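You operate a simulated robot arm through the tools that you are given. There is no shell and no other tool.

You are at the controls of a simulated two-armed robot. One attempt, no reset.

JOB
Open the silver check right door, put the inox test piece on the upper shelf behind the check right door and shut the door again. Then put the green spacer block in the white lot fifty-nine carton. The order counts.

The check looks at the end state, three seconds after you hand in, the way a careful person would. Anything else that was tipped, shoved, dropped, spilled or broken makes it a failure.

ROBOT AND FRAMES
Two 7-joint arms with two-finger parallel grippers on one trunk, on a base that drives. Base frame: it is fixed to the floor where the robot stands at the start and does not move with it; the origin is under the middle of the robot, x ahead of it, y to its left, z up. Units: mm, degrees, N and s.
The left shoulder is at the start at [70, 130, 950], the right one opposite. With the tool pointing down near the work surface each hand reaches from about 100 to 420 mm from the robot's upright axis, wherever it stands, measured 20 degrees to its own side. Places, roughly: green spacer block [0, 3000, 750]; inox test piece [0, 2000, 750]; silver check right door [500, 1900, 400]; upper shelf behind the check right door [500, 2200, 400]; white lot fifty-nine carton [0, 2750, 750]. Payload 1.57 kg a hand.
The TCP of each hand is the grasp point between the finger pads, 30 mm short of the fingertips. In the tool frame z runs along the fingers and y along their closing line. Largest opening 80 mm; finger width 17, thickness 12; the body of the gripper, 40 by 82 mm, starts 80 mm behind the TCP.
Orientation is that of the tool frame in the base frame, as a unit quaternion [w, x, y, z]. With the fingers straight down and closing along the base's y, the tool's x points along the base's -x, its y along +y and its z along -z.

CONTROLS
- The arms move only by the tool drive_tool. It takes "left_rows", "right_rows" or both (then of equal length, played together; a hand with none holds still); each is a list of rows, each a list of 7 numbers: the shift along the tool's x, y, z in mm, then the turn, a rotation vector about the tool's x, y, z in degrees, then the closure, from 0 (fully open) to 1 (shut). In form: [[x, y, z, wx, wy, wz, claw], ...]. A call has 1 to 20 rows; each row shifts and turns the commanded pose from where the row before left it, along the tool's axes as they then stand. Each row takes 0.2 s and may step no farther than 50 mm and 8.6 degrees from the row before; otherwise, or with a gripper value out of range, the whole call is refused. A pose out of reach is approached as far as the arm can. The call stops where the force on the tool passes 40 N (or 10 N more than at its start, if that is more) or the arm is blocked; 0.2 s more then pass. The fingers move at their own pace (about 108 mm/s each) and stop on an object; they squeeze with about 32 N. The grip force told is the motor's: it shows also when the fingers shut on nothing. Time passes only in rows, and 0.2 s behind the last, so rows that do not move let the fingers close. It gives the time, the measured TCP pose, the force on the tool (base axes), the opening and the grip force at its end, in the units of the frame above (readings bear some noise), with the torque about the TCP (base axes, N m) and any sound that the robot's microphone picked up, and new pictures: "show" is both (left out), scene, wrist or none (wrist: the cameras of the hands that moved).
- Cameras (640 x 400 px; columns grow to the right, rows downward): "scene" is now at [130.9, 1.6, 1165.5]; the picture's right is [0.02, -1.00, 0.00], its down [-0.70, -0.02, -0.71] and it looks along [0.71, 0.02, -0.70] (base axes); focal length 223 px, centre (320, 200). "left" rides on the left gripper at [72, 7, -122] in its tool frame; the picture's right is [-0.09, 1.00, 0.00], its down [-0.84, -0.08, -0.54] and it looks along [-0.54, -0.05, 0.84] (tool axes); focal length 238 px, centre (320, 200). "right" rides on the right gripper at [72, -7, -122] in its tool frame; the picture's right is [0.09, 1.00, 0.00], its down [-0.84, 0.08, -0.54] and it looks along [-0.54, 0.05, 0.84] (tool axes); focal length 238 px, centre (320, 200). There is no depth. A picture from a camera that has moved, and an enlarged one, comes with that camera's place and axes in the base frame and with its lens.
- raise_lower(by): slides the trunk up (or, below 0, down) by that many mm; the arms and the scene camera ride with it, the base frame stays. It gives what a move gives, with no picture.
- drive_base(legs): drives the robot by 1 to 6 legs, each [ahead, left, turn to the left] in mm, mm and degrees, along the robot's own axes; the way and the turn of a leg run together, so that a leg with both is an arc; at most 1500 mm and 180 degrees a leg. The arms and the cameras ride along, it lands a little off, and it stops where it bumps. It gives what a move gives, and a new picture of the scene camera.
- turn_head(pan, tilt): turns the head with the scene camera to pan (to the left, within 86 degrees either way) and tilt (down, from -29 to 69), counted from straight ahead of the robot. It gives what a move gives, and a new picture of the scene camera.
- zoom(camera, box): a new picture of the part [left, top, right, bottom] of that camera's present view, enlarged. No time passes.
- job_done(): hands the job in; it is judged then, once.

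Nothing tells you exact positions but the pictures and the camera data. Unless the task says otherwise, let go and move clear before handing in.

The tools are called after "Call:" by a JSON object that holds its "name" and its "arguments". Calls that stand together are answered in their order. drive_tool: Moves the arms, as the interface text tells. Its arguments: {"type":"object","properties":{"left_rows":{"type":"array","items":{"type":"array","items":{"type":"number"}}},"right_rows":{"type":"array","items":{"type":"array","items":{"type":"number"}}},"show":{"type":"string","enum":["both","scene","wrist","none"]}},"required":[]} The other tools are called the same way: raise_lower (by) slides the trunk up or down; drive_base (legs) drives the base; turn_head (pan, tilt) turns the head that bears the scene camera; zoom (camera, box) takes an enlarged picture of a part of a camera's view; job_done () hands the job in.

At the start:

```text
time_s: 0.0
left_tcp_pos: [252.8, 170.0, 595.7]
left_orientation: [0.0, 0.013, 0.996, 0.089]
left_force: [-1.1, 0.3, -0.3]
left_moment: [-0.01, 0.02, 0.02]
left_finger_gap: 79.9
left_gripper_force: 0.0
right_tcp_pos: [306.8, -117.6, 600.6]
right_orientation: [0.0, 0.0, 1.0, 0.0]
right_force: [-0.6, 0.3, 0.3]
right_moment: [0.0, -0.01, 0.03]
right_finger_gap: 80.1
right_gripper_force: 0.2
trunk travel left (down, up): [-587.0, 353.0]
robot x, y, heading: [0.7, 0.9, 0.0]
head pan, tilt: [1.3, 44.5]
```

scene: 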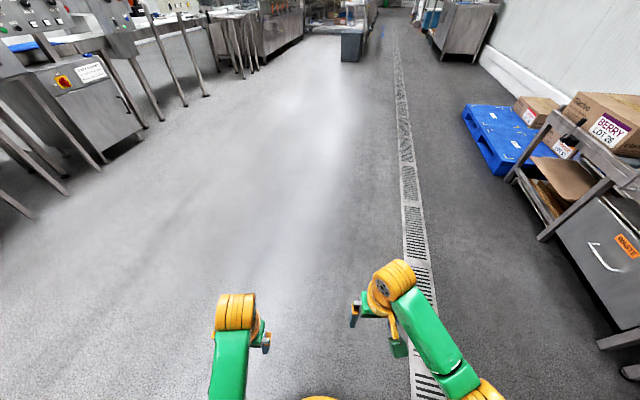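
right: 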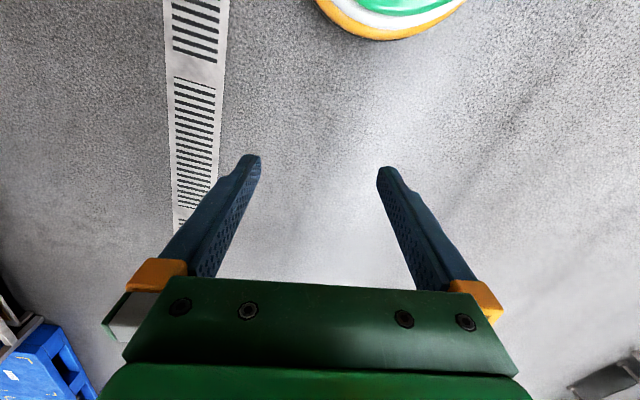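
left: 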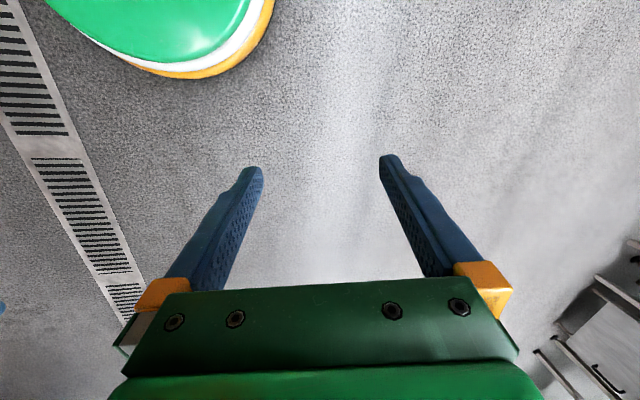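

I see a factory floor with the workbenches on the left; the job's places lie at y 1900–3000, to my left. I look that way first.

Call:
{"name": "turn_head", "arguments": {"pan": 80, "tilt": 20}}

```text
time_s: 1.5
left_tcp_pos: [253.3, 172.1, 596.3]
left_orientation: [-0.001, 0.013, 0.996, 0.092]
left_force: [0.5, 0.0, 0.6]
left_moment: [-0.01, 0.01, -0.04]
left_finger_gap: 80.0
left_gripper_force: 0.0
right_tcp_pos: [305.8, -118.0, 599.6]
right_orientation: [0.0, 0.0, 1.0, 0.0]
right_force: [-0.5, -0.7, 0.0]
right_moment: [0.0, -0.03, -0.01]
right_finger_gap: 79.9
right_gripper_force: 0.0
trunk travel left (down, up): [-587.0, 353.0]
robot x, y, heading: [3.1, 1.3, -0.1]
head pan, tilt: [80.0, 20.0]
camera scene: at [65.5, 91.4, 1203.5], right [0.98, -0.17, 0.0], down [-0.06, -0.34, -0.94], along [0.16, 0.93, -0.34], focal length 223 px, centre (320, 200)
```

scene: 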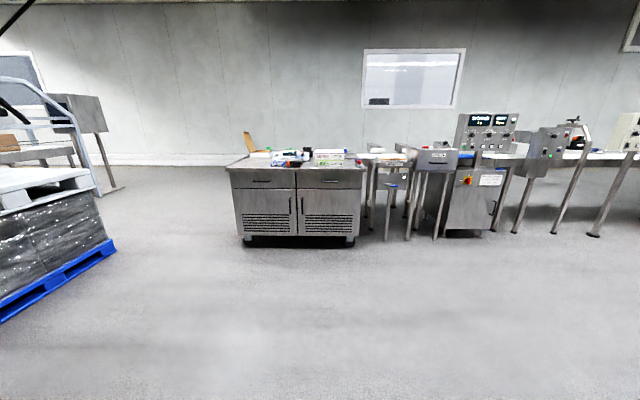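

A steel cabinet with two doors and things on top stands to the left. I enlarge that area.

Call:
{"name": "zoom", "arguments": {"camera": "scene", "box": [215, 120, 385, 260]}}

Call:
{"name": "zoom", "arguments": {"camera": "scene", "box": [360, 90, 640, 250]}}

```text
2.86 times, centred on (300, 190) of scene
camera zoom: at [65.5, 91.4, 1203.5], right [0.98, -0.17, 0.0], down [-0.06, -0.34, -0.94], along [0.16, 0.93, -0.34], focal length 636 px, centre (377, 229)
```

zoom: 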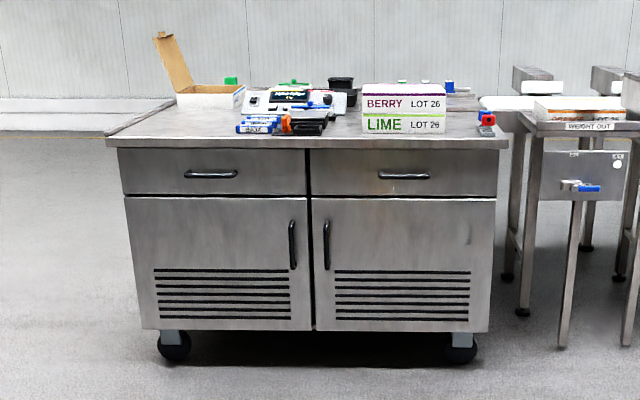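

```text
2.29 times, centred on (500, 170) of scene
camera zoom: at [65.5, 91.4, 1203.5], right [0.98, -0.17, 0.0], down [-0.06, -0.34, -0.94], along [0.16, 0.93, -0.34], focal length 509 px, centre (-91, 269)
```

zoom: 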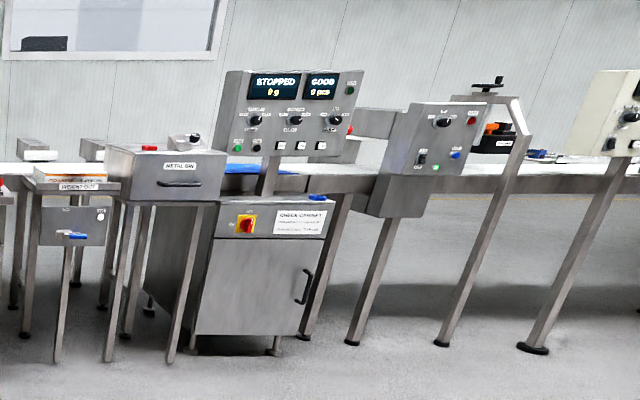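

The two-door cabinet at about y≈2000 has the right door and, on top, the cartons and small things. I turn to it and drive closer, head straight.

Call:
{"name": "drive_base", "arguments": {"legs": [[0, 0, 80], [900, -100, 0]]}}

Call:
{"name": "turn_head", "arguments": {"pan": 0, "tilt": 25}}

```text
time_s: 9.7
left_tcp_pos: [160.4, 1157.4, 595.9]
left_orientation: [-0.059, -0.621, 0.778, 0.071]
left_force: [0.0, 0.5, -0.7]
left_moment: [0.01, -0.03, 0.02]
left_finger_gap: 80.1
left_gripper_force: 0.1
right_tcp_pos: [455.5, 1153.7, 598.7]
right_orientation: [0.0, -0.635, 0.773, 0.0]
right_force: [0.3, 0.4, 0.3]
right_moment: [-0.05, 0.01, 0.0]
right_finger_gap: 80.1
right_gripper_force: 0.1
trunk travel left (down, up): [-587.0, 353.0]
robot x, y, heading: [283.0, 877.6, 78.8]
head pan, tilt: [80.0, 20.0]
camera scene: at [202.2, 958.6, 1203.5], right [0.36, 0.93, 0.0], down [0.32, -0.12, -0.94], along [-0.88, 0.34, -0.34], focal length 223 px, centre (320, 200)
```

scene: 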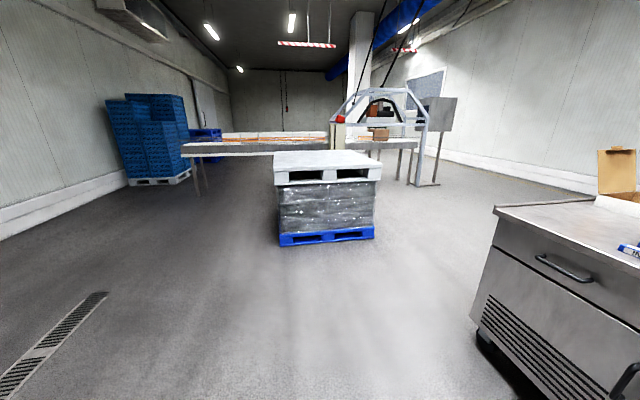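

```text
time_s: 11.2
left_tcp_pos: [159.7, 1157.1, 595.6]
left_orientation: [-0.06, -0.621, 0.778, 0.071]
left_force: [0.2, 0.4, -0.2]
left_moment: [0.0, 0.0, 0.02]
left_finger_gap: 79.9
left_gripper_force: 0.0
right_tcp_pos: [454.7, 1151.9, 600.5]
right_orientation: [0.001, -0.635, 0.773, 0.0]
right_force: [0.1, 0.9, -0.1]
right_moment: [-0.01, -0.01, 0.01]
right_finger_gap: 80.2
right_gripper_force: 0.0
trunk travel left (down, up): [-587.0, 353.0]
robot x, y, heading: [281.8, 872.8, 78.7]
head pan, tilt: [0.0, 25.0]
camera scene: at [306.9, 1015.0, 1195.4], right [0.98, -0.19, 0.0], down [-0.08, -0.41, -0.91], along [0.18, 0.89, -0.42], focal length 223 px, centre (320, 200)
```

scene: 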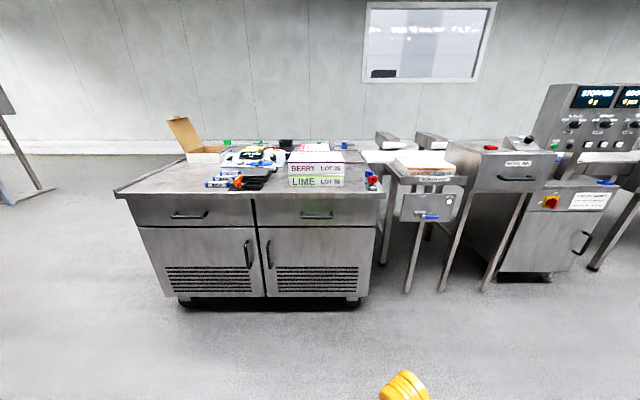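

Call:
{"name": "zoom", "arguments": {"camera": "scene", "box": [100, 105, 400, 205]}}

Call:
{"name": "zoom", "arguments": {"camera": "scene", "box": [160, 110, 280, 200]}}

Call:
{"name": "zoom", "arguments": {"camera": "scene", "box": [260, 130, 390, 200]}}

Call:
{"name": "zoom", "arguments": {"camera": "scene", "box": [110, 185, 400, 325]}}

```text
2.13 times, centred on (250, 155) of scene
camera zoom: at [306.9, 1015.0, 1195.4], right [0.98, -0.19, 0.0], down [-0.08, -0.41, -0.91], along [0.18, 0.89, -0.42], focal length 475 px, centre (469, 296)
```

zoom: 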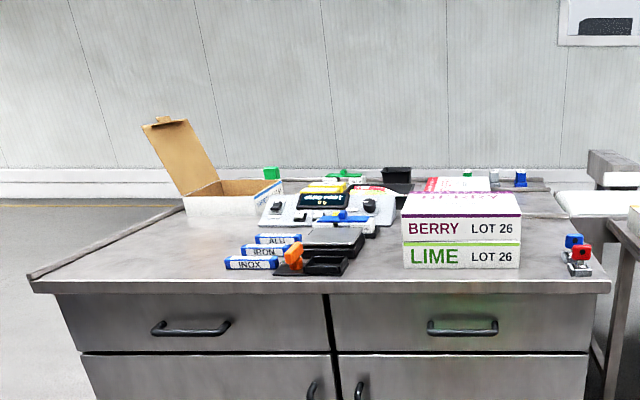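

```text
4.44 times, centred on (220, 155) of scene
camera zoom: at [306.9, 1015.0, 1195.4], right [0.98, -0.19, 0.0], down [-0.08, -0.41, -0.91], along [0.18, 0.89, -0.42], focal length 989 px, centre (764, 400)
```

zoom: 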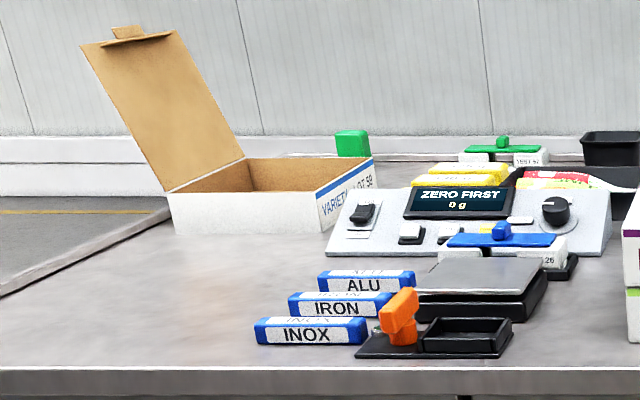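

```text
4.92 times, centred on (325, 165) of scene
camera zoom: at [306.9, 1015.0, 1195.4], right [0.98, -0.19, 0.0], down [-0.08, -0.41, -0.91], along [0.18, 0.89, -0.42], focal length 1096 px, centre (295, 372)
```

zoom: 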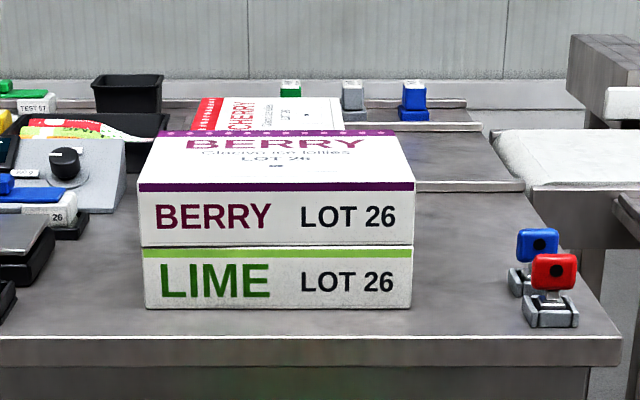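

```text
2.21 times, centred on (255, 255) of scene
camera zoom: at [306.9, 1015.0, 1195.4], right [0.98, -0.19, 0.0], down [-0.08, -0.41, -0.91], along [0.18, 0.89, -0.42], focal length 491 px, centre (463, 79)
```

zoom: 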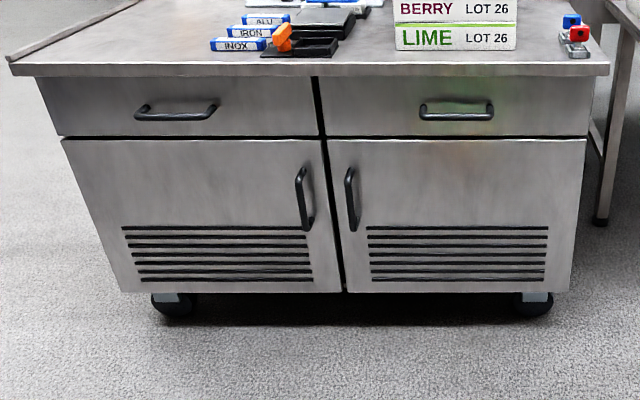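

I see the INOX stick on the table front (blue ends), the open "VARIETY LOT 59" carton back left, and a green block behind it. I look down to gauge my own base before approaching.

Call:
{"name": "turn_head", "arguments": {"pan": 0, "tilt": 69}}

Call:
{"name": "turn_head", "arguments": {"pan": 80, "tilt": 69}}

```text
time_s: 12.3
left_tcp_pos: [159.7, 1157.0, 596.1]
left_orientation: [-0.06, -0.62, 0.779, 0.072]
left_force: [0.8, -0.5, -1.2]
left_moment: [0.01, 0.01, -0.04]
left_finger_gap: 80.2
left_gripper_force: 0.0
right_tcp_pos: [455.2, 1153.7, 599.2]
right_orientation: [0.001, -0.635, 0.773, 0.0]
right_force: [-1.4, -0.1, 0.4]
right_moment: [-0.02, 0.0, 0.0]
right_finger_gap: 80.1
right_gripper_force: 0.1
trunk travel left (down, up): [-587.0, 353.0]
robot x, y, heading: [278.5, 875.4, 78.5]
head pan, tilt: [0.0, 68.8]
camera scene: at [299.9, 979.6, 1136.0], right [0.98, -0.2, 0.0], down [-0.18, -0.91, -0.36], along [0.07, 0.36, -0.93], focal length 223 px, centre (320, 200)
```

scene: 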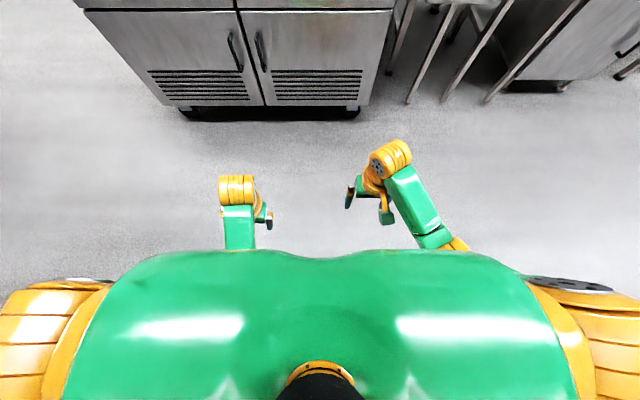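

```text
time_s: 13.9
left_tcp_pos: [159.9, 1158.0, 596.3]
left_orientation: [-0.059, -0.62, 0.779, 0.072]
left_force: [0.3, -0.1, 0.0]
left_moment: [0.0, -0.01, 0.0]
left_finger_gap: 79.9
left_gripper_force: 0.0
right_tcp_pos: [455.0, 1153.7, 601.0]
right_orientation: [0.0, -0.635, 0.773, 0.001]
right_force: [-0.4, -0.3, -0.3]
right_moment: [0.03, -0.01, 0.01]
right_finger_gap: 80.1
right_gripper_force: 0.0
trunk travel left (down, up): [-587.0, 353.0]
robot x, y, heading: [282.5, 876.4, 78.7]
head pan, tilt: [80.0, 68.8]
camera scene: at [236.8, 945.0, 1136.0], right [0.36, 0.93, 0.0], down [0.87, -0.34, -0.36], along [-0.34, 0.13, -0.93], focal length 223 px, centre (320, 200)
```

scene: 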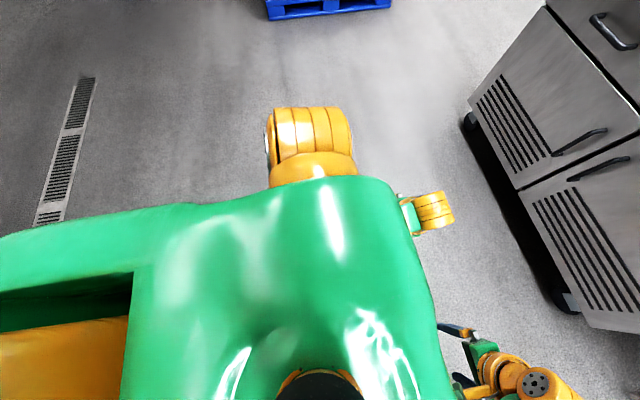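

My base seems a disc of about 210 mm radius. I stand left of the right door's swing, lower the trunk to handle height and look again.

Call:
{"name": "drive_base", "arguments": {"legs": [[450, 450, 0]]}}

Call:
{"name": "raise_lower", "arguments": {"by": -330}}

Call:
{"name": "turn_head", "arguments": {"pan": -15, "tilt": 30}}

```text
time_s: 17.4
left_tcp_pos: [-202.9, 1669.7, 595.3]
left_orientation: [-0.059, -0.624, 0.776, 0.071]
left_force: [-0.3, 0.3, 0.2]
left_moment: [0.02, 0.02, -0.01]
left_finger_gap: 80.0
left_gripper_force: 0.0
right_tcp_pos: [92.3, 1667.3, 598.8]
right_orientation: [0.0, -0.637, 0.771, 0.0]
right_force: [0.7, -0.2, 0.5]
right_moment: [0.0, -0.02, 0.01]
right_finger_gap: 80.0
right_gripper_force: 0.0
trunk travel left (down, up): [-587.0, 353.0]
robot x, y, heading: [-80.5, 1387.3, 79.2]
head pan, tilt: [80.0, 68.8]
camera scene: at [-124.2, 1457.7, 1136.0], right [0.36, 0.93, 0.0], down [0.87, -0.33, -0.36], along [-0.34, 0.13, -0.93], focal length 223 px, centre (320, 200)
```

scene: 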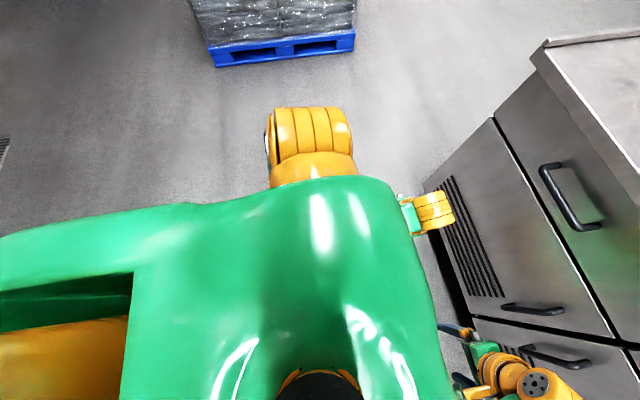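

```text
time_s: 20.6
left_tcp_pos: [-201.1, 1669.5, 266.0]
left_orientation: [-0.06, -0.624, 0.776, 0.072]
left_force: [-0.1, 0.4, -0.4]
left_moment: [0.01, 0.0, 0.01]
left_finger_gap: 80.1
left_gripper_force: 0.0
right_tcp_pos: [92.8, 1667.4, 269.8]
right_orientation: [-0.001, -0.637, 0.771, 0.0]
right_force: [0.2, 0.1, -0.7]
right_moment: [0.02, -0.02, 0.0]
right_finger_gap: 79.9
right_gripper_force: 0.1
trunk travel left (down, up): [-257.0, 683.0]
robot x, y, heading: [-83.8, 1392.0, 78.9]
head pan, tilt: [80.0, 68.8]
```

```text
time_s: 22.4
left_tcp_pos: [-203.2, 1668.3, 266.0]
left_orientation: [-0.06, -0.624, 0.776, 0.07]
left_force: [0.0, -0.9, 0.7]
left_moment: [0.03, -0.04, 0.0]
left_finger_gap: 80.0
left_gripper_force: 0.1
right_tcp_pos: [91.8, 1668.1, 271.3]
right_orientation: [0.0, -0.637, 0.771, 0.0]
right_force: [-0.2, 0.3, -0.3]
right_moment: [0.0, 0.01, 0.0]
right_finger_gap: 80.0
right_gripper_force: 0.1
trunk travel left (down, up): [-257.0, 683.0]
robot x, y, heading: [-79.5, 1390.4, 79.4]
head pan, tilt: [-15.0, 30.0]
camera scene: at [-32.4, 1519.1, 857.4], right [0.9, -0.44, 0.0], down [-0.22, -0.45, -0.87], along [0.38, 0.78, -0.5], focal length 223 px, centre (320, 200)
```

scene: 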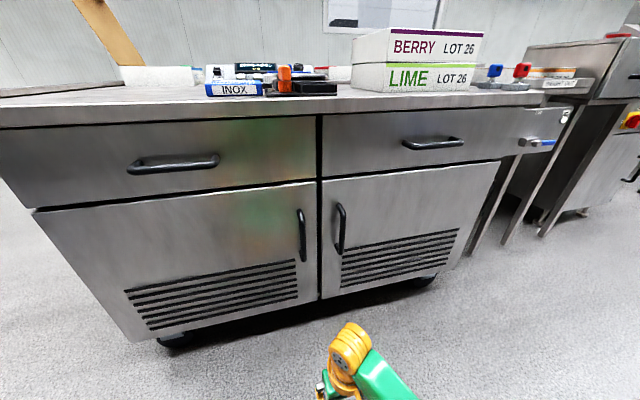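

Handle bar of the right door: about (238, 1949), z 385–545; door face about 650 mm ahead of me. I bring the right hand forward and turn it to point ahead.

Call:
{"name": "drive_tool", "arguments": {"right_rows": [[-30, 0, -40, 0, 0, 0, 0], [-30, 0, -40, 0, 0, 0, 0], [-30, 0, -40, 0, 0, 0, 0], [0, 0, 0, 0, -8.2, 0, 0], [0, 0, 0, 0, -8.2, 0, 0], [0, 0, 0, 0, -8.2, 0, 0], [0, 0, 0, 0, -8.2, 0, 0], [0, 0, 0, 0, -8.2, 0, 0], [0, 0, 0, 0, -8.2, 0, 0], [0, 0, 0, 0, -8.2, 0, 0], [0, 0, 0, 0, -8.2, 0, 0], [0, 0, 0, 0, -8.2, 0, 0], [0, 0, 0, 0, -8.2, 0, 0], [0, 0, 0, 0, -8, 0, 0]]}}

```text
time_s: 25.4
left_tcp_pos: [-203.1, 1669.0, 264.8]
left_orientation: [-0.06, -0.624, 0.776, 0.071]
left_force: [0.0, -1.2, -0.1]
left_moment: [0.01, 0.03, 0.01]
left_finger_gap: 80.0
left_gripper_force: 0.0
right_tcp_pos: [108.5, 1755.0, 389.9]
right_orientation: [0.544, -0.452, 0.545, 0.451]
right_force: [-0.2, -0.5, -0.4]
right_moment: [-0.03, -0.02, -0.01]
right_finger_gap: 80.2
right_gripper_force: 0.0
trunk travel left (down, up): [-257.0, 683.0]
robot x, y, heading: [-78.9, 1389.5, 79.0]
head pan, tilt: [-15.0, 30.0]
camera scene: at [-32.4, 1519.1, 857.5], right [0.9, -0.44, 0.0], down [-0.22, -0.45, -0.87], along [0.38, 0.78, -0.5], focal length 223 px, centre (320, 200)
camera right: at [93.5, 1634.0, 317.0], right [-0.98, 0.19, -0.09], down [-0.18, -0.52, 0.84], along [0.11, 0.84, 0.54], focal length 238 px, centre (320, 200)
```

scene: 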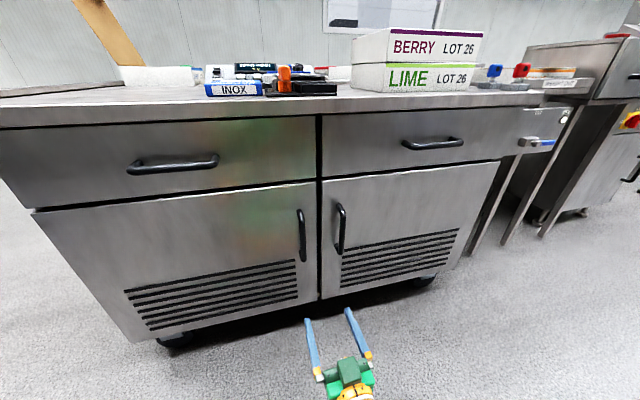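
right: 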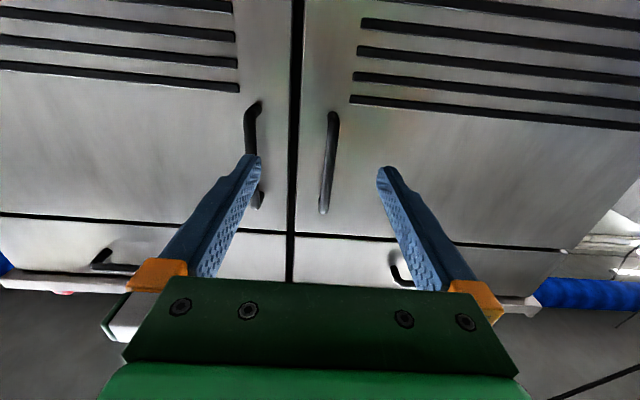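

Both views agree: bar at about (239, 1949), z 387–555. I line the hand up in front of it.

Call:
{"name": "drive_tool", "arguments": {"right_rows": [[-40, -45, 0, 0, 0, 0, 0], [-40, -45, 0, 0, 0, 0, 0], [0, 0, 40, 0, 0, 0, 0], [0, 0, 40, 0, 0, 0, 0], [0, 0, 40, 0, 0, 0, 0], [0, 0, 20, 0, 0, 0, 0]]}}

```text
refused: row 1 steps farther than a row can; nothing moved
```

Call:
{"name": "drive_tool", "arguments": {"right_rows": [[-30, -30, 0, 0, 0, 0, 0], [-30, -30, 0, 0, 0, 0, 0], [-20, -30, 0, 0, 0, 0, 0], [0, 0, 40, 0, 0, 0, 0], [0, 0, 40, 0, 0, 0, 0], [0, 0, 40, 0, 0, 0, 0], [0, 0, 20, 0, 0, 0, 0]]}}

```text
time_s: 26.9
left_tcp_pos: [-203.0, 1669.9, 266.2]
left_orientation: [-0.06, -0.623, 0.777, 0.072]
left_force: [0.0, 0.6, -0.8]
left_moment: [-0.03, -0.03, 0.0]
left_finger_gap: 79.9
left_gripper_force: 0.1
right_tcp_pos: [222.2, 1876.8, 469.6]
right_orientation: [0.545, -0.451, 0.545, 0.45]
right_force: [0.6, -0.4, -0.5]
right_moment: [0.03, 0.01, 0.0]
right_finger_gap: 79.7
right_gripper_force: 0.1
trunk travel left (down, up): [-257.0, 683.0]
robot x, y, heading: [-78.6, 1389.6, 79.0]
head pan, tilt: [-15.0, 30.0]
camera scene: at [-32.3, 1519.1, 857.4], right [0.9, -0.44, 0.0], down [-0.22, -0.45, -0.87], along [0.38, 0.78, -0.5], focal length 223 px, centre (320, 200)
camera right: at [206.8, 1754.7, 397.7], right [-0.98, 0.19, -0.09], down [-0.18, -0.52, 0.84], along [0.11, 0.84, 0.54], focal length 238 px, centre (320, 200)
```

scene: 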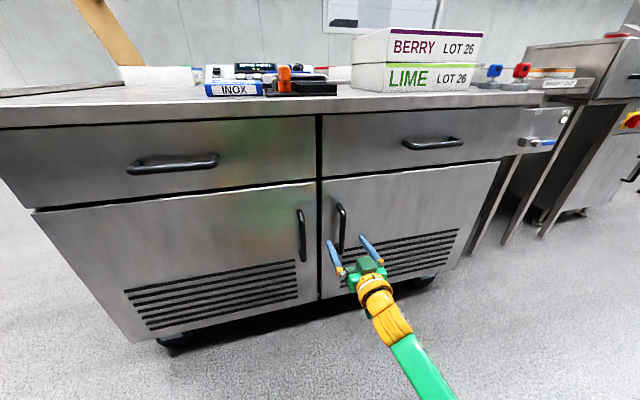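
right: 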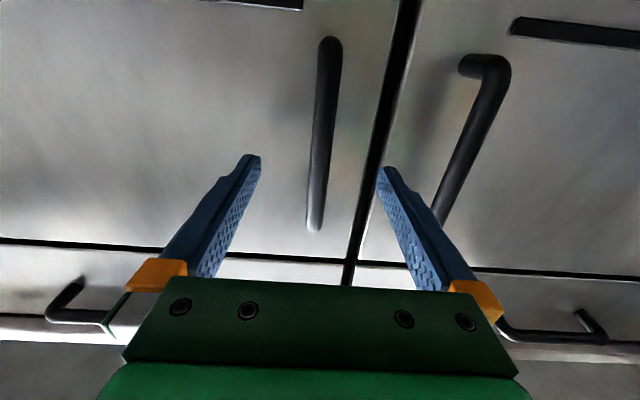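

The bar sits between the fingers. I go in 62 mm and close.

Call:
{"name": "drive_tool", "arguments": {"right_rows": [[0, 0, 22, 0, 0, 0, 0], [0, 0, 20, 0, 0, 0, 0], [0, 0, 20, 0, 0, 0, 0], [0, 0, 0, 0, 0, 0, 0.5], [0, 0, 0, 0, 0, 0, 0.8], [0, 0, 0, 0, 0, 0, 1], [0, 0, 0, 0, 0, 0, 1]]}}

```text
time_s: 27.9
left_tcp_pos: [-201.8, 1669.8, 267.3]
left_orientation: [-0.058, -0.622, 0.778, 0.076]
left_force: [0.4, -1.4, -0.3]
left_moment: [0.03, 0.03, 0.01]
left_finger_gap: 79.9
left_gripper_force: 0.0
right_tcp_pos: [237.3, 1930.2, 469.3]
right_orientation: [0.545, -0.45, 0.549, 0.447]
right_force: [-5.1, -26.3, -0.1]
right_moment: [0.21, -0.02, 0.03]
right_finger_gap: 47.7
right_gripper_force: 4.0
trunk travel left (down, up): [-257.0, 683.0]
robot x, y, heading: [-79.9, 1389.6, 78.9]
head pan, tilt: [-15.0, 30.0]
stopped in row 4 (right hand): the force on the tool passed its limit at 57 N (the readings are from after the stop); the commanded pose is now the measured one
camera scene: at [-32.7, 1514.1, 858.1], right [0.9, -0.44, 0.0], down [-0.22, -0.44, -0.87], along [0.38, 0.78, -0.5], focal length 223 px, centre (320, 200)
camera right: at [220.5, 1809.6, 398.0], right [-0.98, 0.19, -0.09], down [-0.18, -0.51, 0.84], along [0.11, 0.84, 0.53], focal length 238 px, centre (320, 200)
```

scene: 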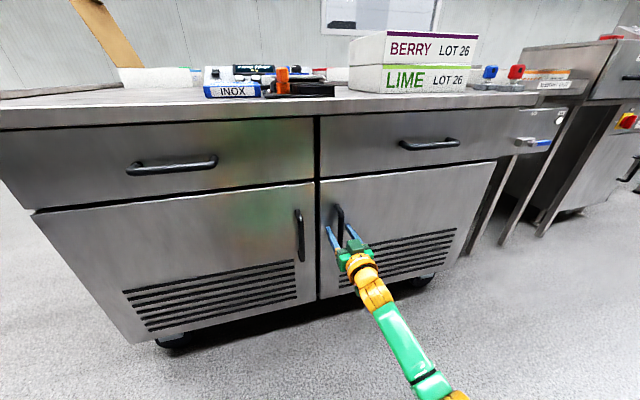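
right: 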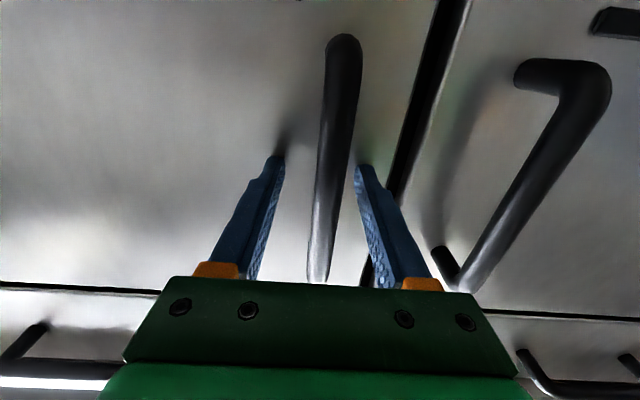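

The fingertips touched the door face; the bar lies well within the fingers. I back off 8 mm and close.

Call:
{"name": "drive_tool", "arguments": {"right_rows": [[0, 0, -8, 0, 0, 0, 0.4], [0, 0, -2, 0, 0, 0, 0.6], [0, 0, 0, 0, 0, 0, 0.8], [0, 0, 0, 0, 0, 0, 1], [0, 0, 0, 0, 0, 0, 1], [0, 0, 0, 0, 0, 0, 1]]}}

```text
time_s: 29.2
left_tcp_pos: [-203.4, 1668.7, 265.5]
left_orientation: [-0.06, -0.622, 0.777, 0.072]
left_force: [-0.7, -0.2, -0.2]
left_moment: [0.0, 0.01, 0.02]
left_finger_gap: 79.9
left_gripper_force: 0.0
right_tcp_pos: [231.2, 1923.6, 469.2]
right_orientation: [0.543, -0.452, 0.548, 0.447]
right_force: [-14.2, 1.7, -3.7]
right_moment: [0.88, 0.0, 0.01]
right_finger_gap: 15.9
right_gripper_force: 31.7
trunk travel left (down, up): [-257.0, 683.0]
robot x, y, heading: [-82.6, 1386.0, 78.8]
head pan, tilt: [-15.0, 30.0]
camera scene: at [-33.8, 1518.7, 857.4], right [0.9, -0.44, 0.0], down [-0.22, -0.45, -0.87], along [0.38, 0.78, -0.5], focal length 223 px, centre (320, 200)
camera right: at [215.6, 1803.1, 396.6], right [-0.98, 0.19, -0.09], down [-0.18, -0.51, 0.84], along [0.11, 0.84, 0.53], focal length 238 px, centre (320, 200)
```

scene: 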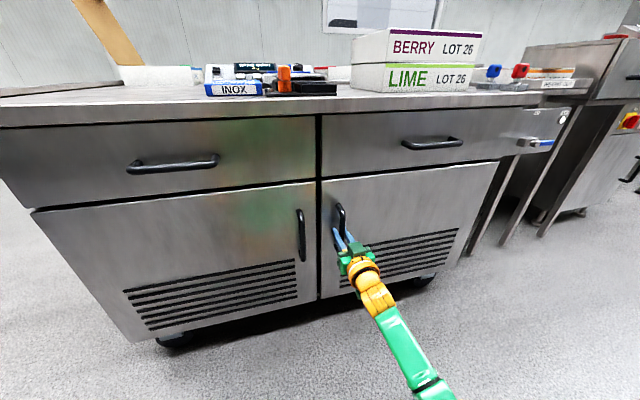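
right: 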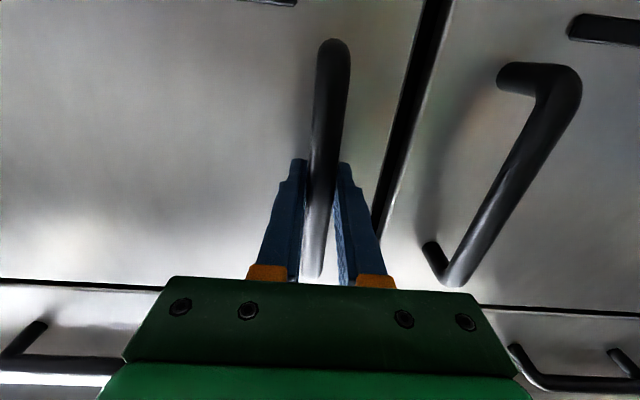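

The handle is gripped (16 mm bar). I pull the door open along its arc, turning the hand with it.

Call:
{"name": "drive_tool", "arguments": {"right_rows": [[0, 0, -6, -0.7, 0, 0, 1], [0, 0, -9, -1, 0, 0, 1], [0, 0, -12, -1.3, 0, 0, 1], [0, 0, -14, -1.5, 0, 0, 1], [0, 0, -14, -1.5, 0, 0, 1], [0, 0, -14, -1.5, 0, 0, 1], [0, 0, -14, -1.5, 0, 0, 1]]}}

```text
time_s: 30.9
left_tcp_pos: [-201.0, 1668.8, 265.8]
left_orientation: [-0.061, -0.621, 0.778, 0.073]
left_force: [0.0, -0.8, 0.5]
left_moment: [-0.03, -0.01, 0.0]
left_finger_gap: 80.0
left_gripper_force: 0.0
right_tcp_pos: [229.1, 1839.7, 468.6]
right_orientation: [0.507, -0.491, 0.514, 0.487]
right_force: [19.9, 1.2, 2.0]
right_moment: [-0.63, -0.21, 0.02]
right_finger_gap: 15.6
right_gripper_force: 31.0
trunk travel left (down, up): [-257.0, 683.0]
robot x, y, heading: [-76.7, 1385.3, 78.8]
head pan, tilt: [-15.0, 30.0]
camera scene: at [-29.0, 1518.0, 857.3], right [0.9, -0.44, 0.0], down [-0.22, -0.45, -0.87], along [0.38, 0.78, -0.5], focal length 223 px, centre (320, 200)
camera right: at [231.4, 1715.9, 396.7], right [-1.0, 0.04, -0.09], down [-0.1, -0.53, 0.84], along [-0.01, 0.85, 0.53], focal length 238 px, centre (320, 200)
```

scene: 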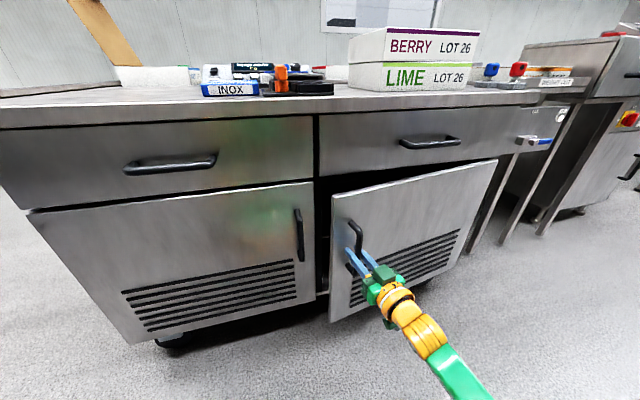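
right: 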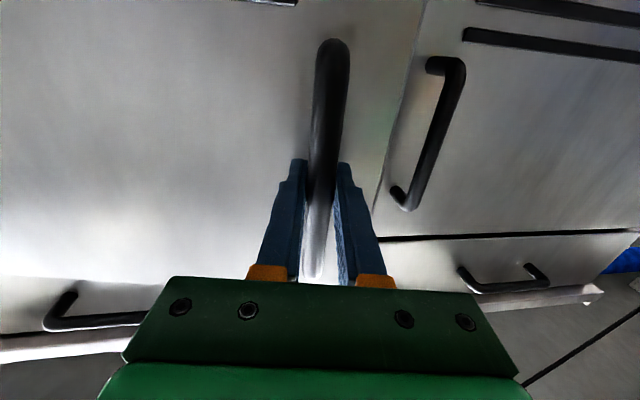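

The door opens freely, now about 10°. I keep pulling on the arc.

Call:
{"name": "drive_tool", "arguments": {"right_rows": [[0, -3, -14, -1.5, 0, 0, 1], [0, -2, -18, -2, 0, 0, 1], [0, 0, -18, -2, 0, 0, 1], [0, 0, -18, -2, 0, 0, 1], [0, 0, -18, -2, 0, 0, 1], [0, 0, -18, -2, 0, 0, 1], [0, 0, -18, -2, 0, 0, 1], [0, 0, -18, -2, 0, 0, 1]]}}

```text
time_s: 31.7
left_tcp_pos: [-201.6, 1670.0, 265.7]
left_orientation: [-0.06, -0.621, 0.778, 0.073]
left_force: [-0.6, 0.7, -0.6]
left_moment: [0.02, 0.02, 0.02]
left_finger_gap: 79.9
left_gripper_force: 0.0
right_tcp_pos: [235.2, 1787.9, 467.7]
right_orientation: [-0.484, 0.516, -0.488, -0.512]
right_force: [7.1, 1.2, -0.2]
right_moment: [0.0, 0.03, 0.07]
right_finger_gap: 15.8
right_gripper_force: 31.4
trunk travel left (down, up): [-257.0, 683.0]
robot x, y, heading: [-84.0, 1384.5, 78.8]
head pan, tilt: [-15.0, 30.0]
stopped in row 4 (right hand): the force on the tool passed its limit at 41 N (the readings are from after the stop); the commanded pose is now the measured one
camera scene: at [-30.5, 1518.4, 857.1], right [0.9, -0.44, 0.0], down [-0.22, -0.45, -0.87], along [0.38, 0.78, -0.5], focal length 223 px, centre (320, 200)
camera right: at [249.3, 1665.3, 396.3], right [-0.99, -0.06, -0.09], down [-0.05, -0.54, 0.84], along [-0.1, 0.84, 0.53], focal length 238 px, centre (320, 200)
```

scene: 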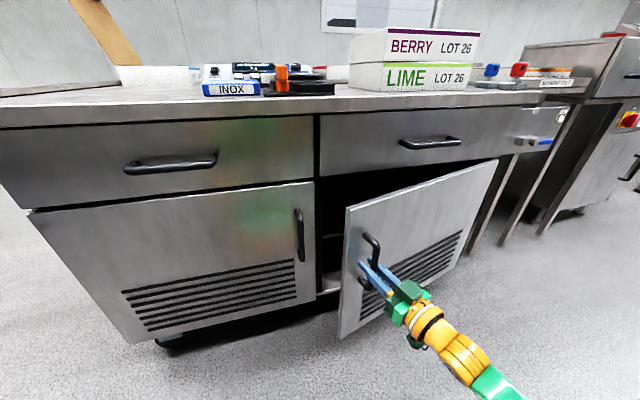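
right: 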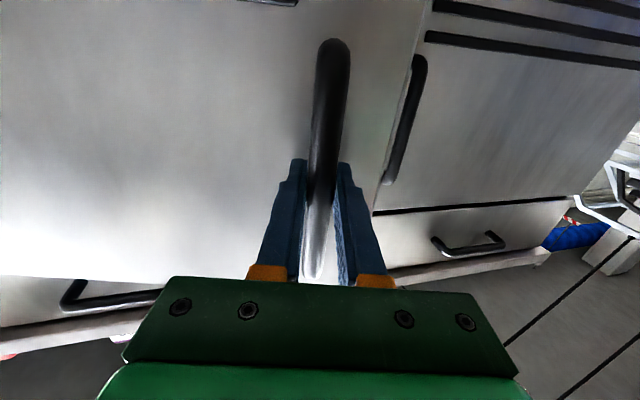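

About 16° open; the bar wants the hand a bit more to the right. I continue with that correction.

Call:
{"name": "drive_tool", "arguments": {"right_rows": [[0, -3, -12, -1.8, 0, 0, 1], [0, -2, -14, -1.8, 0, 0, 1], [0, -2, -14, -1.8, 0, 0, 1], [0, -2, -14, -1.8, 0, 0, 1], [0, -2, -14, -1.8, 0, 0, 1], [0, -2, -14, -1.8, 0, 0, 1], [0, -2, -14, -1.8, 0, 0, 1], [0, -2, -14, -1.8, 0, 0, 1]]}}

```text
time_s: 33.0
left_tcp_pos: [-203.7, 1669.0, 266.0]
left_orientation: [-0.06, -0.622, 0.777, 0.074]
left_force: [-0.2, -0.5, 0.0]
left_moment: [0.04, -0.02, -0.02]
left_finger_gap: 79.9
left_gripper_force: 0.1
right_tcp_pos: [248.6, 1723.4, 469.4]
right_orientation: [-0.439, 0.555, -0.444, -0.55]
right_force: [-4.2, -1.4, -1.0]
right_moment: [-0.26, -0.26, -0.13]
right_finger_gap: 15.8
right_gripper_force: 31.3
trunk travel left (down, up): [-257.0, 683.0]
robot x, y, heading: [-84.9, 1389.6, 78.9]
head pan, tilt: [-15.0, 30.0]
stopped in row 6 (right hand): the force on the tool passed its limit at 43 N (the readings are from after the stop); the commanded pose is now the measured one
camera scene: at [-32.5, 1517.9, 857.8], right [0.9, -0.44, 0.0], down [-0.22, -0.45, -0.87], along [0.38, 0.78, -0.5], focal length 223 px, centre (320, 200)
camera right: at [283.0, 1605.6, 397.5], right [-0.97, -0.22, -0.09], down [0.04, -0.54, 0.84], along [-0.23, 0.81, 0.53], focal length 238 px, centre (320, 200)
```

scene: 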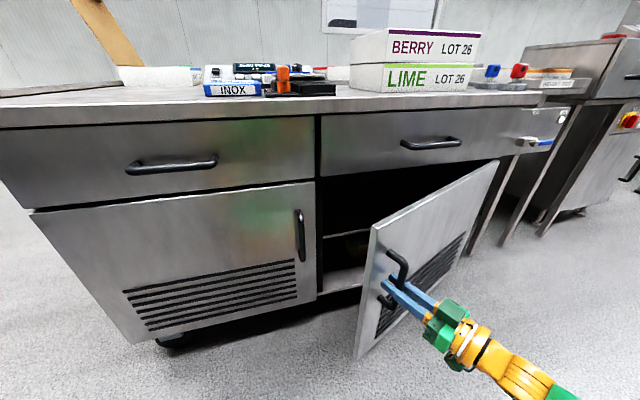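
right: 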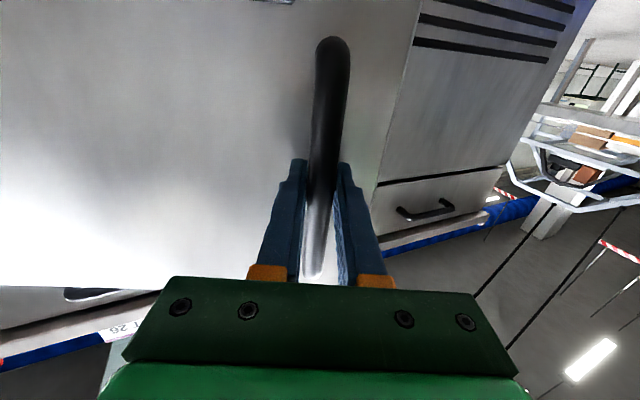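

Around 27° open, with a shelf visible inside. I continue on a pure arc without the extra sideways shift.

Call:
{"name": "drive_tool", "arguments": {"right_rows": [[0, 0, -10, -1.1, 0, 0, 1], [0, 0, -14, -1.6, 0, 0, 1], [0, 0, -14, -1.6, 0, 0, 1], [0, 0, -14, -1.6, 0, 0, 1], [0, 0, -14, -1.6, 0, 0, 1], [0, 0, -14, -1.6, 0, 0, 1], [0, 0, -14, -1.6, 0, 0, 1], [0, 0, -14, -1.6, 0, 0, 1]]}}

```text
time_s: 34.3
left_tcp_pos: [-202.0, 1670.5, 265.8]
left_orientation: [-0.061, -0.622, 0.777, 0.073]
left_force: [0.5, 0.3, -1.0]
left_moment: [-0.02, 0.0, 0.02]
left_finger_gap: 80.1
left_gripper_force: 0.0
right_tcp_pos: [272.0, 1659.8, 468.9]
right_orientation: [-0.403, 0.581, -0.41, -0.576]
right_force: [7.4, 2.4, -5.2]
right_moment: [0.14, -0.13, -0.1]
right_finger_gap: 15.6
right_gripper_force: 31.3
trunk travel left (down, up): [-257.0, 683.0]
robot x, y, heading: [-79.5, 1388.2, 78.7]
head pan, tilt: [-15.0, 30.0]
stopped in row 6 (right hand): the force on the tool passed its limit at 44 N (the readings are from after the stop); the commanded pose is now the measured one
camera scene: at [-30.0, 1518.9, 856.9], right [0.9, -0.44, 0.0], down [-0.22, -0.45, -0.87], along [0.38, 0.78, -0.5], focal length 223 px, centre (320, 200)
camera right: at [320.7, 1545.2, 397.3], right [-0.94, -0.34, -0.09], down [0.11, -0.53, 0.84], along [-0.33, 0.78, 0.53], focal length 238 px, centre (320, 200)
```

scene: 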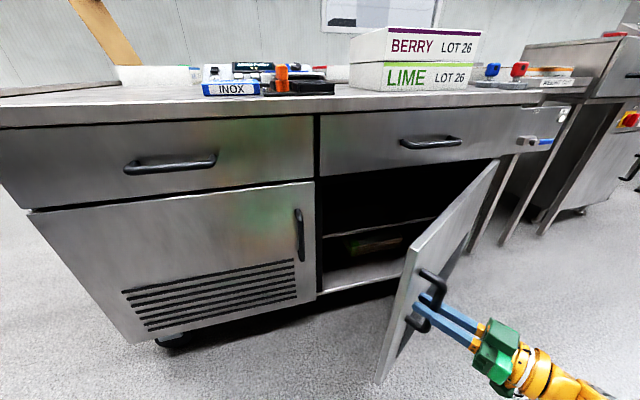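
right: 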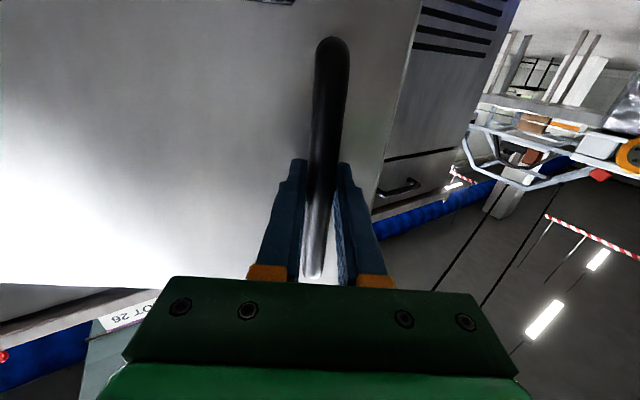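

Open to roughly 37°; the upper shelf is visible. I keep going.

Call:
{"name": "drive_tool", "arguments": {"right_rows": [[0, -1, -10, -1.2, 0, 0, 1], [0, -1, -14, -1.7, 0, 0, 1], [0, -1, -14, -1.7, 0, 0, 1], [0, -1, -14, -1.7, 0, 0, 1], [0, -1, -14, -1.7, 0, 0, 1], [0, -1, -14, -1.7, 0, 0, 1]], "show": "scene"}}

Call:
{"name": "drive_tool", "arguments": {"right_rows": [[0, -1, -10, -1.2, 0, 0, 1], [0, -1, -14, -1.7, 0, 0, 1], [0, -1, -14, -1.7, 0, 0, 1], [0, -1, -14, -1.7, 0, 0, 1], [0, -1, -14, -1.7, 0, 0, 1], [0, -1, -14, -1.7, 0, 0, 1]]}}

```text
time_s: 35.7
left_tcp_pos: [-201.1, 1669.0, 266.8]
left_orientation: [-0.061, -0.622, 0.777, 0.073]
left_force: [-0.9, 0.3, 0.1]
left_moment: [-0.01, -0.01, -0.02]
left_finger_gap: 79.8
left_gripper_force: 0.2
right_tcp_pos: [308.7, 1588.8, 468.8]
right_orientation: [-0.351, 0.613, -0.358, -0.61]
right_force: [-2.8, -0.6, -11.6]
right_moment: [-0.08, -0.38, -0.04]
right_finger_gap: 15.8
right_gripper_force: 31.6
trunk travel left (down, up): [-257.0, 683.0]
robot x, y, heading: [-80.3, 1385.5, 79.2]
head pan, tilt: [-15.0, 30.0]
camera scene: at [-30.3, 1518.7, 857.2], right [0.9, -0.44, 0.0], down [-0.22, -0.45, -0.87], along [0.38, 0.78, -0.5], focal length 223 px, centre (320, 200)
```

scene: 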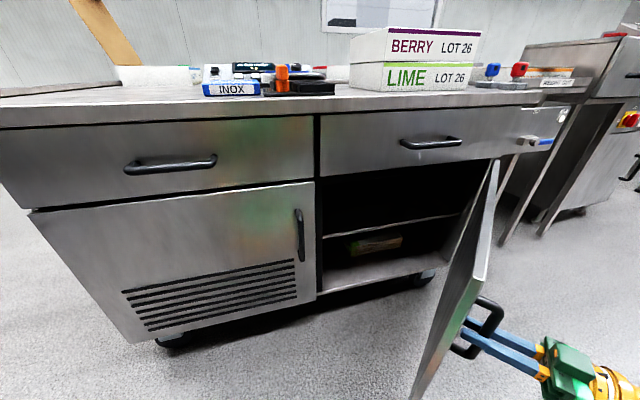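

```text
time_s: 37.1
left_tcp_pos: [-201.1, 1671.1, 266.8]
left_orientation: [-0.061, -0.622, 0.777, 0.073]
left_force: [0.1, 0.2, 0.5]
left_moment: [-0.01, -0.02, 0.0]
left_finger_gap: 80.2
left_gripper_force: 0.0
right_tcp_pos: [358.3, 1522.7, 470.1]
right_orientation: [-0.299, 0.64, -0.305, -0.639]
right_force: [-11.6, -10.8, -19.3]
right_moment: [0.38, 0.0, -0.01]
right_finger_gap: 15.7
right_gripper_force: 31.2
trunk travel left (down, up): [-257.0, 683.0]
robot x, y, heading: [-80.5, 1389.4, 78.8]
head pan, tilt: [-15.0, 30.0]
camera scene: at [-29.9, 1517.4, 857.4], right [0.9, -0.44, 0.0], down [-0.22, -0.45, -0.87], along [0.38, 0.78, -0.5], focal length 223 px, centre (320, 200)
camera right: at [442.2, 1431.9, 398.9], right [-0.77, -0.63, -0.09], down [0.29, -0.46, 0.84], along [-0.57, 0.62, 0.54], focal length 238 px, centre (320, 200)
```

scene: 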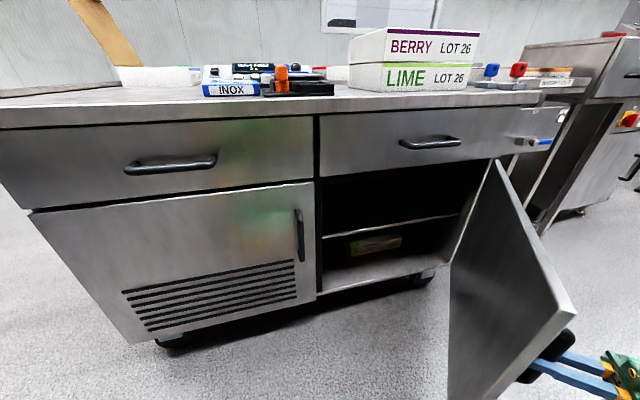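
right: 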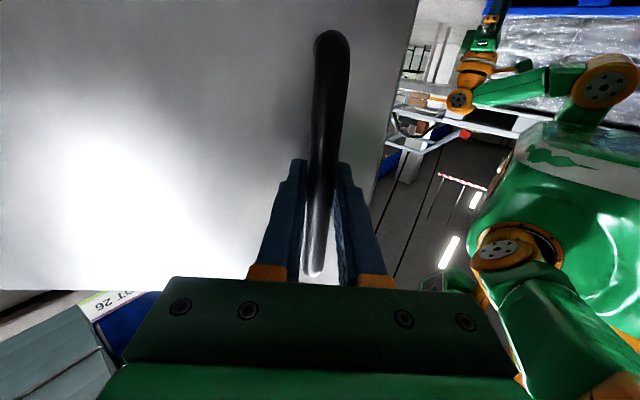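

The door is about 57° open, enough for the right arm to pass inside. I let go of the handle and back the hand out.

Call:
{"name": "drive_tool", "arguments": {"right_rows": [[0, 0, 0, 0, 0, 0, 0.5], [0, 0, 0, 0, 0, 0, 0], [0, 0, 0, 0, 0, 0, 0], [0, 0, -20, 0, 0, 0, 0], [0, 0, -20, 0, 0, 0, 0], [0, 0, -20, 0, 0, 0, 0], [0, 0, -20, 0, 0, 0, 0]]}}

```text
time_s: 38.7
left_tcp_pos: [-201.5, 1669.4, 266.5]
left_orientation: [-0.059, -0.622, 0.778, 0.072]
left_force: [0.4, 0.3, 0.2]
left_moment: [-0.01, -0.01, 0.0]
left_finger_gap: 80.0
left_gripper_force: 0.1
right_tcp_pos: [359.0, 1514.5, 473.2]
right_orientation: [-0.302, 0.64, -0.308, -0.635]
right_force: [0.2, 0.8, 0.0]
right_moment: [0.0, 0.04, -0.04]
right_finger_gap: 80.2
right_gripper_force: 0.0
right hand out of reach, approached as far as the arm can: row 4, 5, 6, 7
trunk travel left (down, up): [-257.0, 683.0]
robot x, y, heading: [-79.7, 1387.3, 78.8]
head pan, tilt: [-15.0, 30.0]
camera scene: at [-31.6, 1518.0, 857.5], right [0.9, -0.44, 0.0], down [-0.22, -0.45, -0.87], along [0.38, 0.78, -0.5], focal length 223 px, centre (320, 200)
camera right: at [441.9, 1422.5, 402.5], right [-0.77, -0.63, -0.09], down [0.28, -0.46, 0.84], along [-0.57, 0.63, 0.53], focal length 238 px, centre (320, 200)
```

scene: 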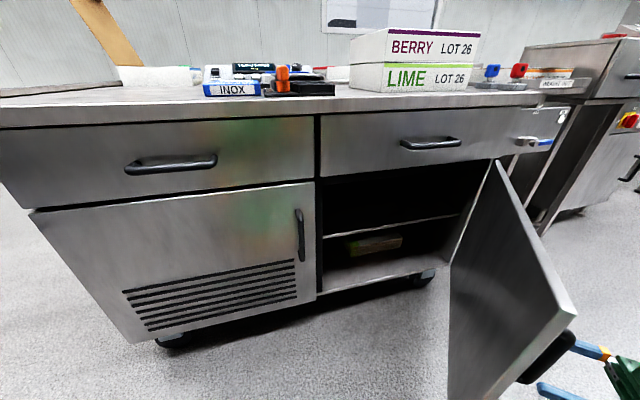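
right: 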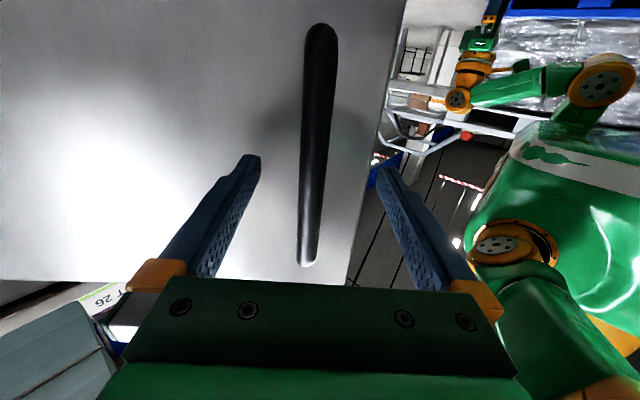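

The arm cannot back out further, so I use the base to draw the open fingers off the bar: back and to the right.

Call:
{"name": "drive_base", "arguments": {"legs": [[-60, -75, 0]]}}

Call:
{"name": "zoom", "arguments": {"camera": "right", "box": [0, 0, 640, 400]}}

```text
time_s: 39.8
left_tcp_pos: [-138.8, 1595.0, 266.0]
left_orientation: [-0.06, -0.621, 0.778, 0.074]
left_force: [0.8, -0.5, -0.1]
left_moment: [0.01, 0.03, 0.01]
left_finger_gap: 79.9
left_gripper_force: 0.1
right_tcp_pos: [420.5, 1440.6, 473.8]
right_orientation: [-0.301, 0.641, -0.309, -0.635]
right_force: [0.6, 0.4, 0.3]
right_moment: [0.0, 0.0, 0.02]
right_finger_gap: 80.0
right_gripper_force: 0.1
trunk travel left (down, up): [-257.0, 683.0]
robot x, y, heading: [-17.4, 1317.5, 78.9]
head pan, tilt: [-15.0, 30.0]
camera scene: at [30.9, 1444.2, 857.5], right [0.9, -0.44, 0.0], down [-0.22, -0.45, -0.87], along [0.38, 0.78, -0.5], focal length 223 px, centre (320, 200)
```

scene: 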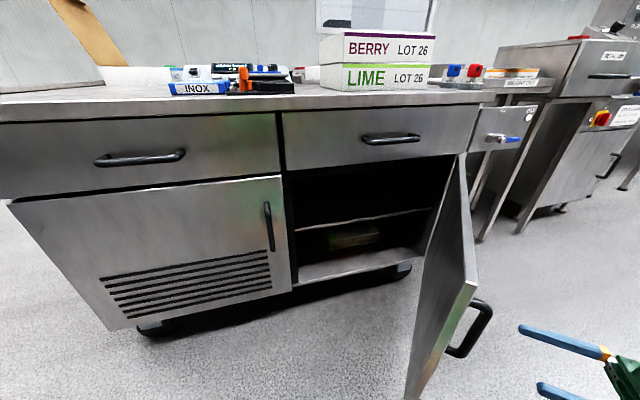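

```text
1.00 times, centred on (320, 200) of right (not enlarged: the box is as wide or as high as the picture)
camera zoom: at [504.3, 1348.3, 402.4], right [-0.77, -0.63, -0.09], down [0.28, -0.46, 0.84], along [-0.57, 0.63, 0.53], focal length 238 px, centre (320, 200)
```

zoom: 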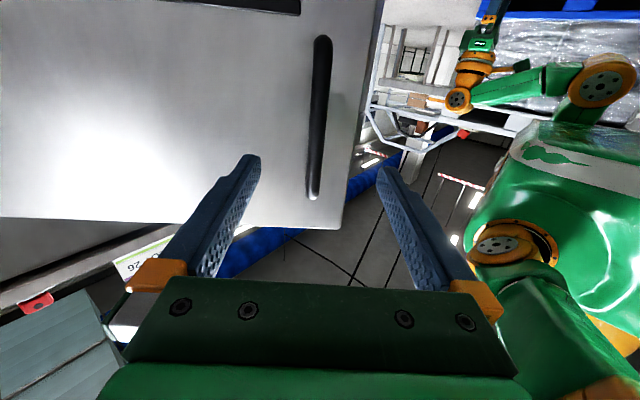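

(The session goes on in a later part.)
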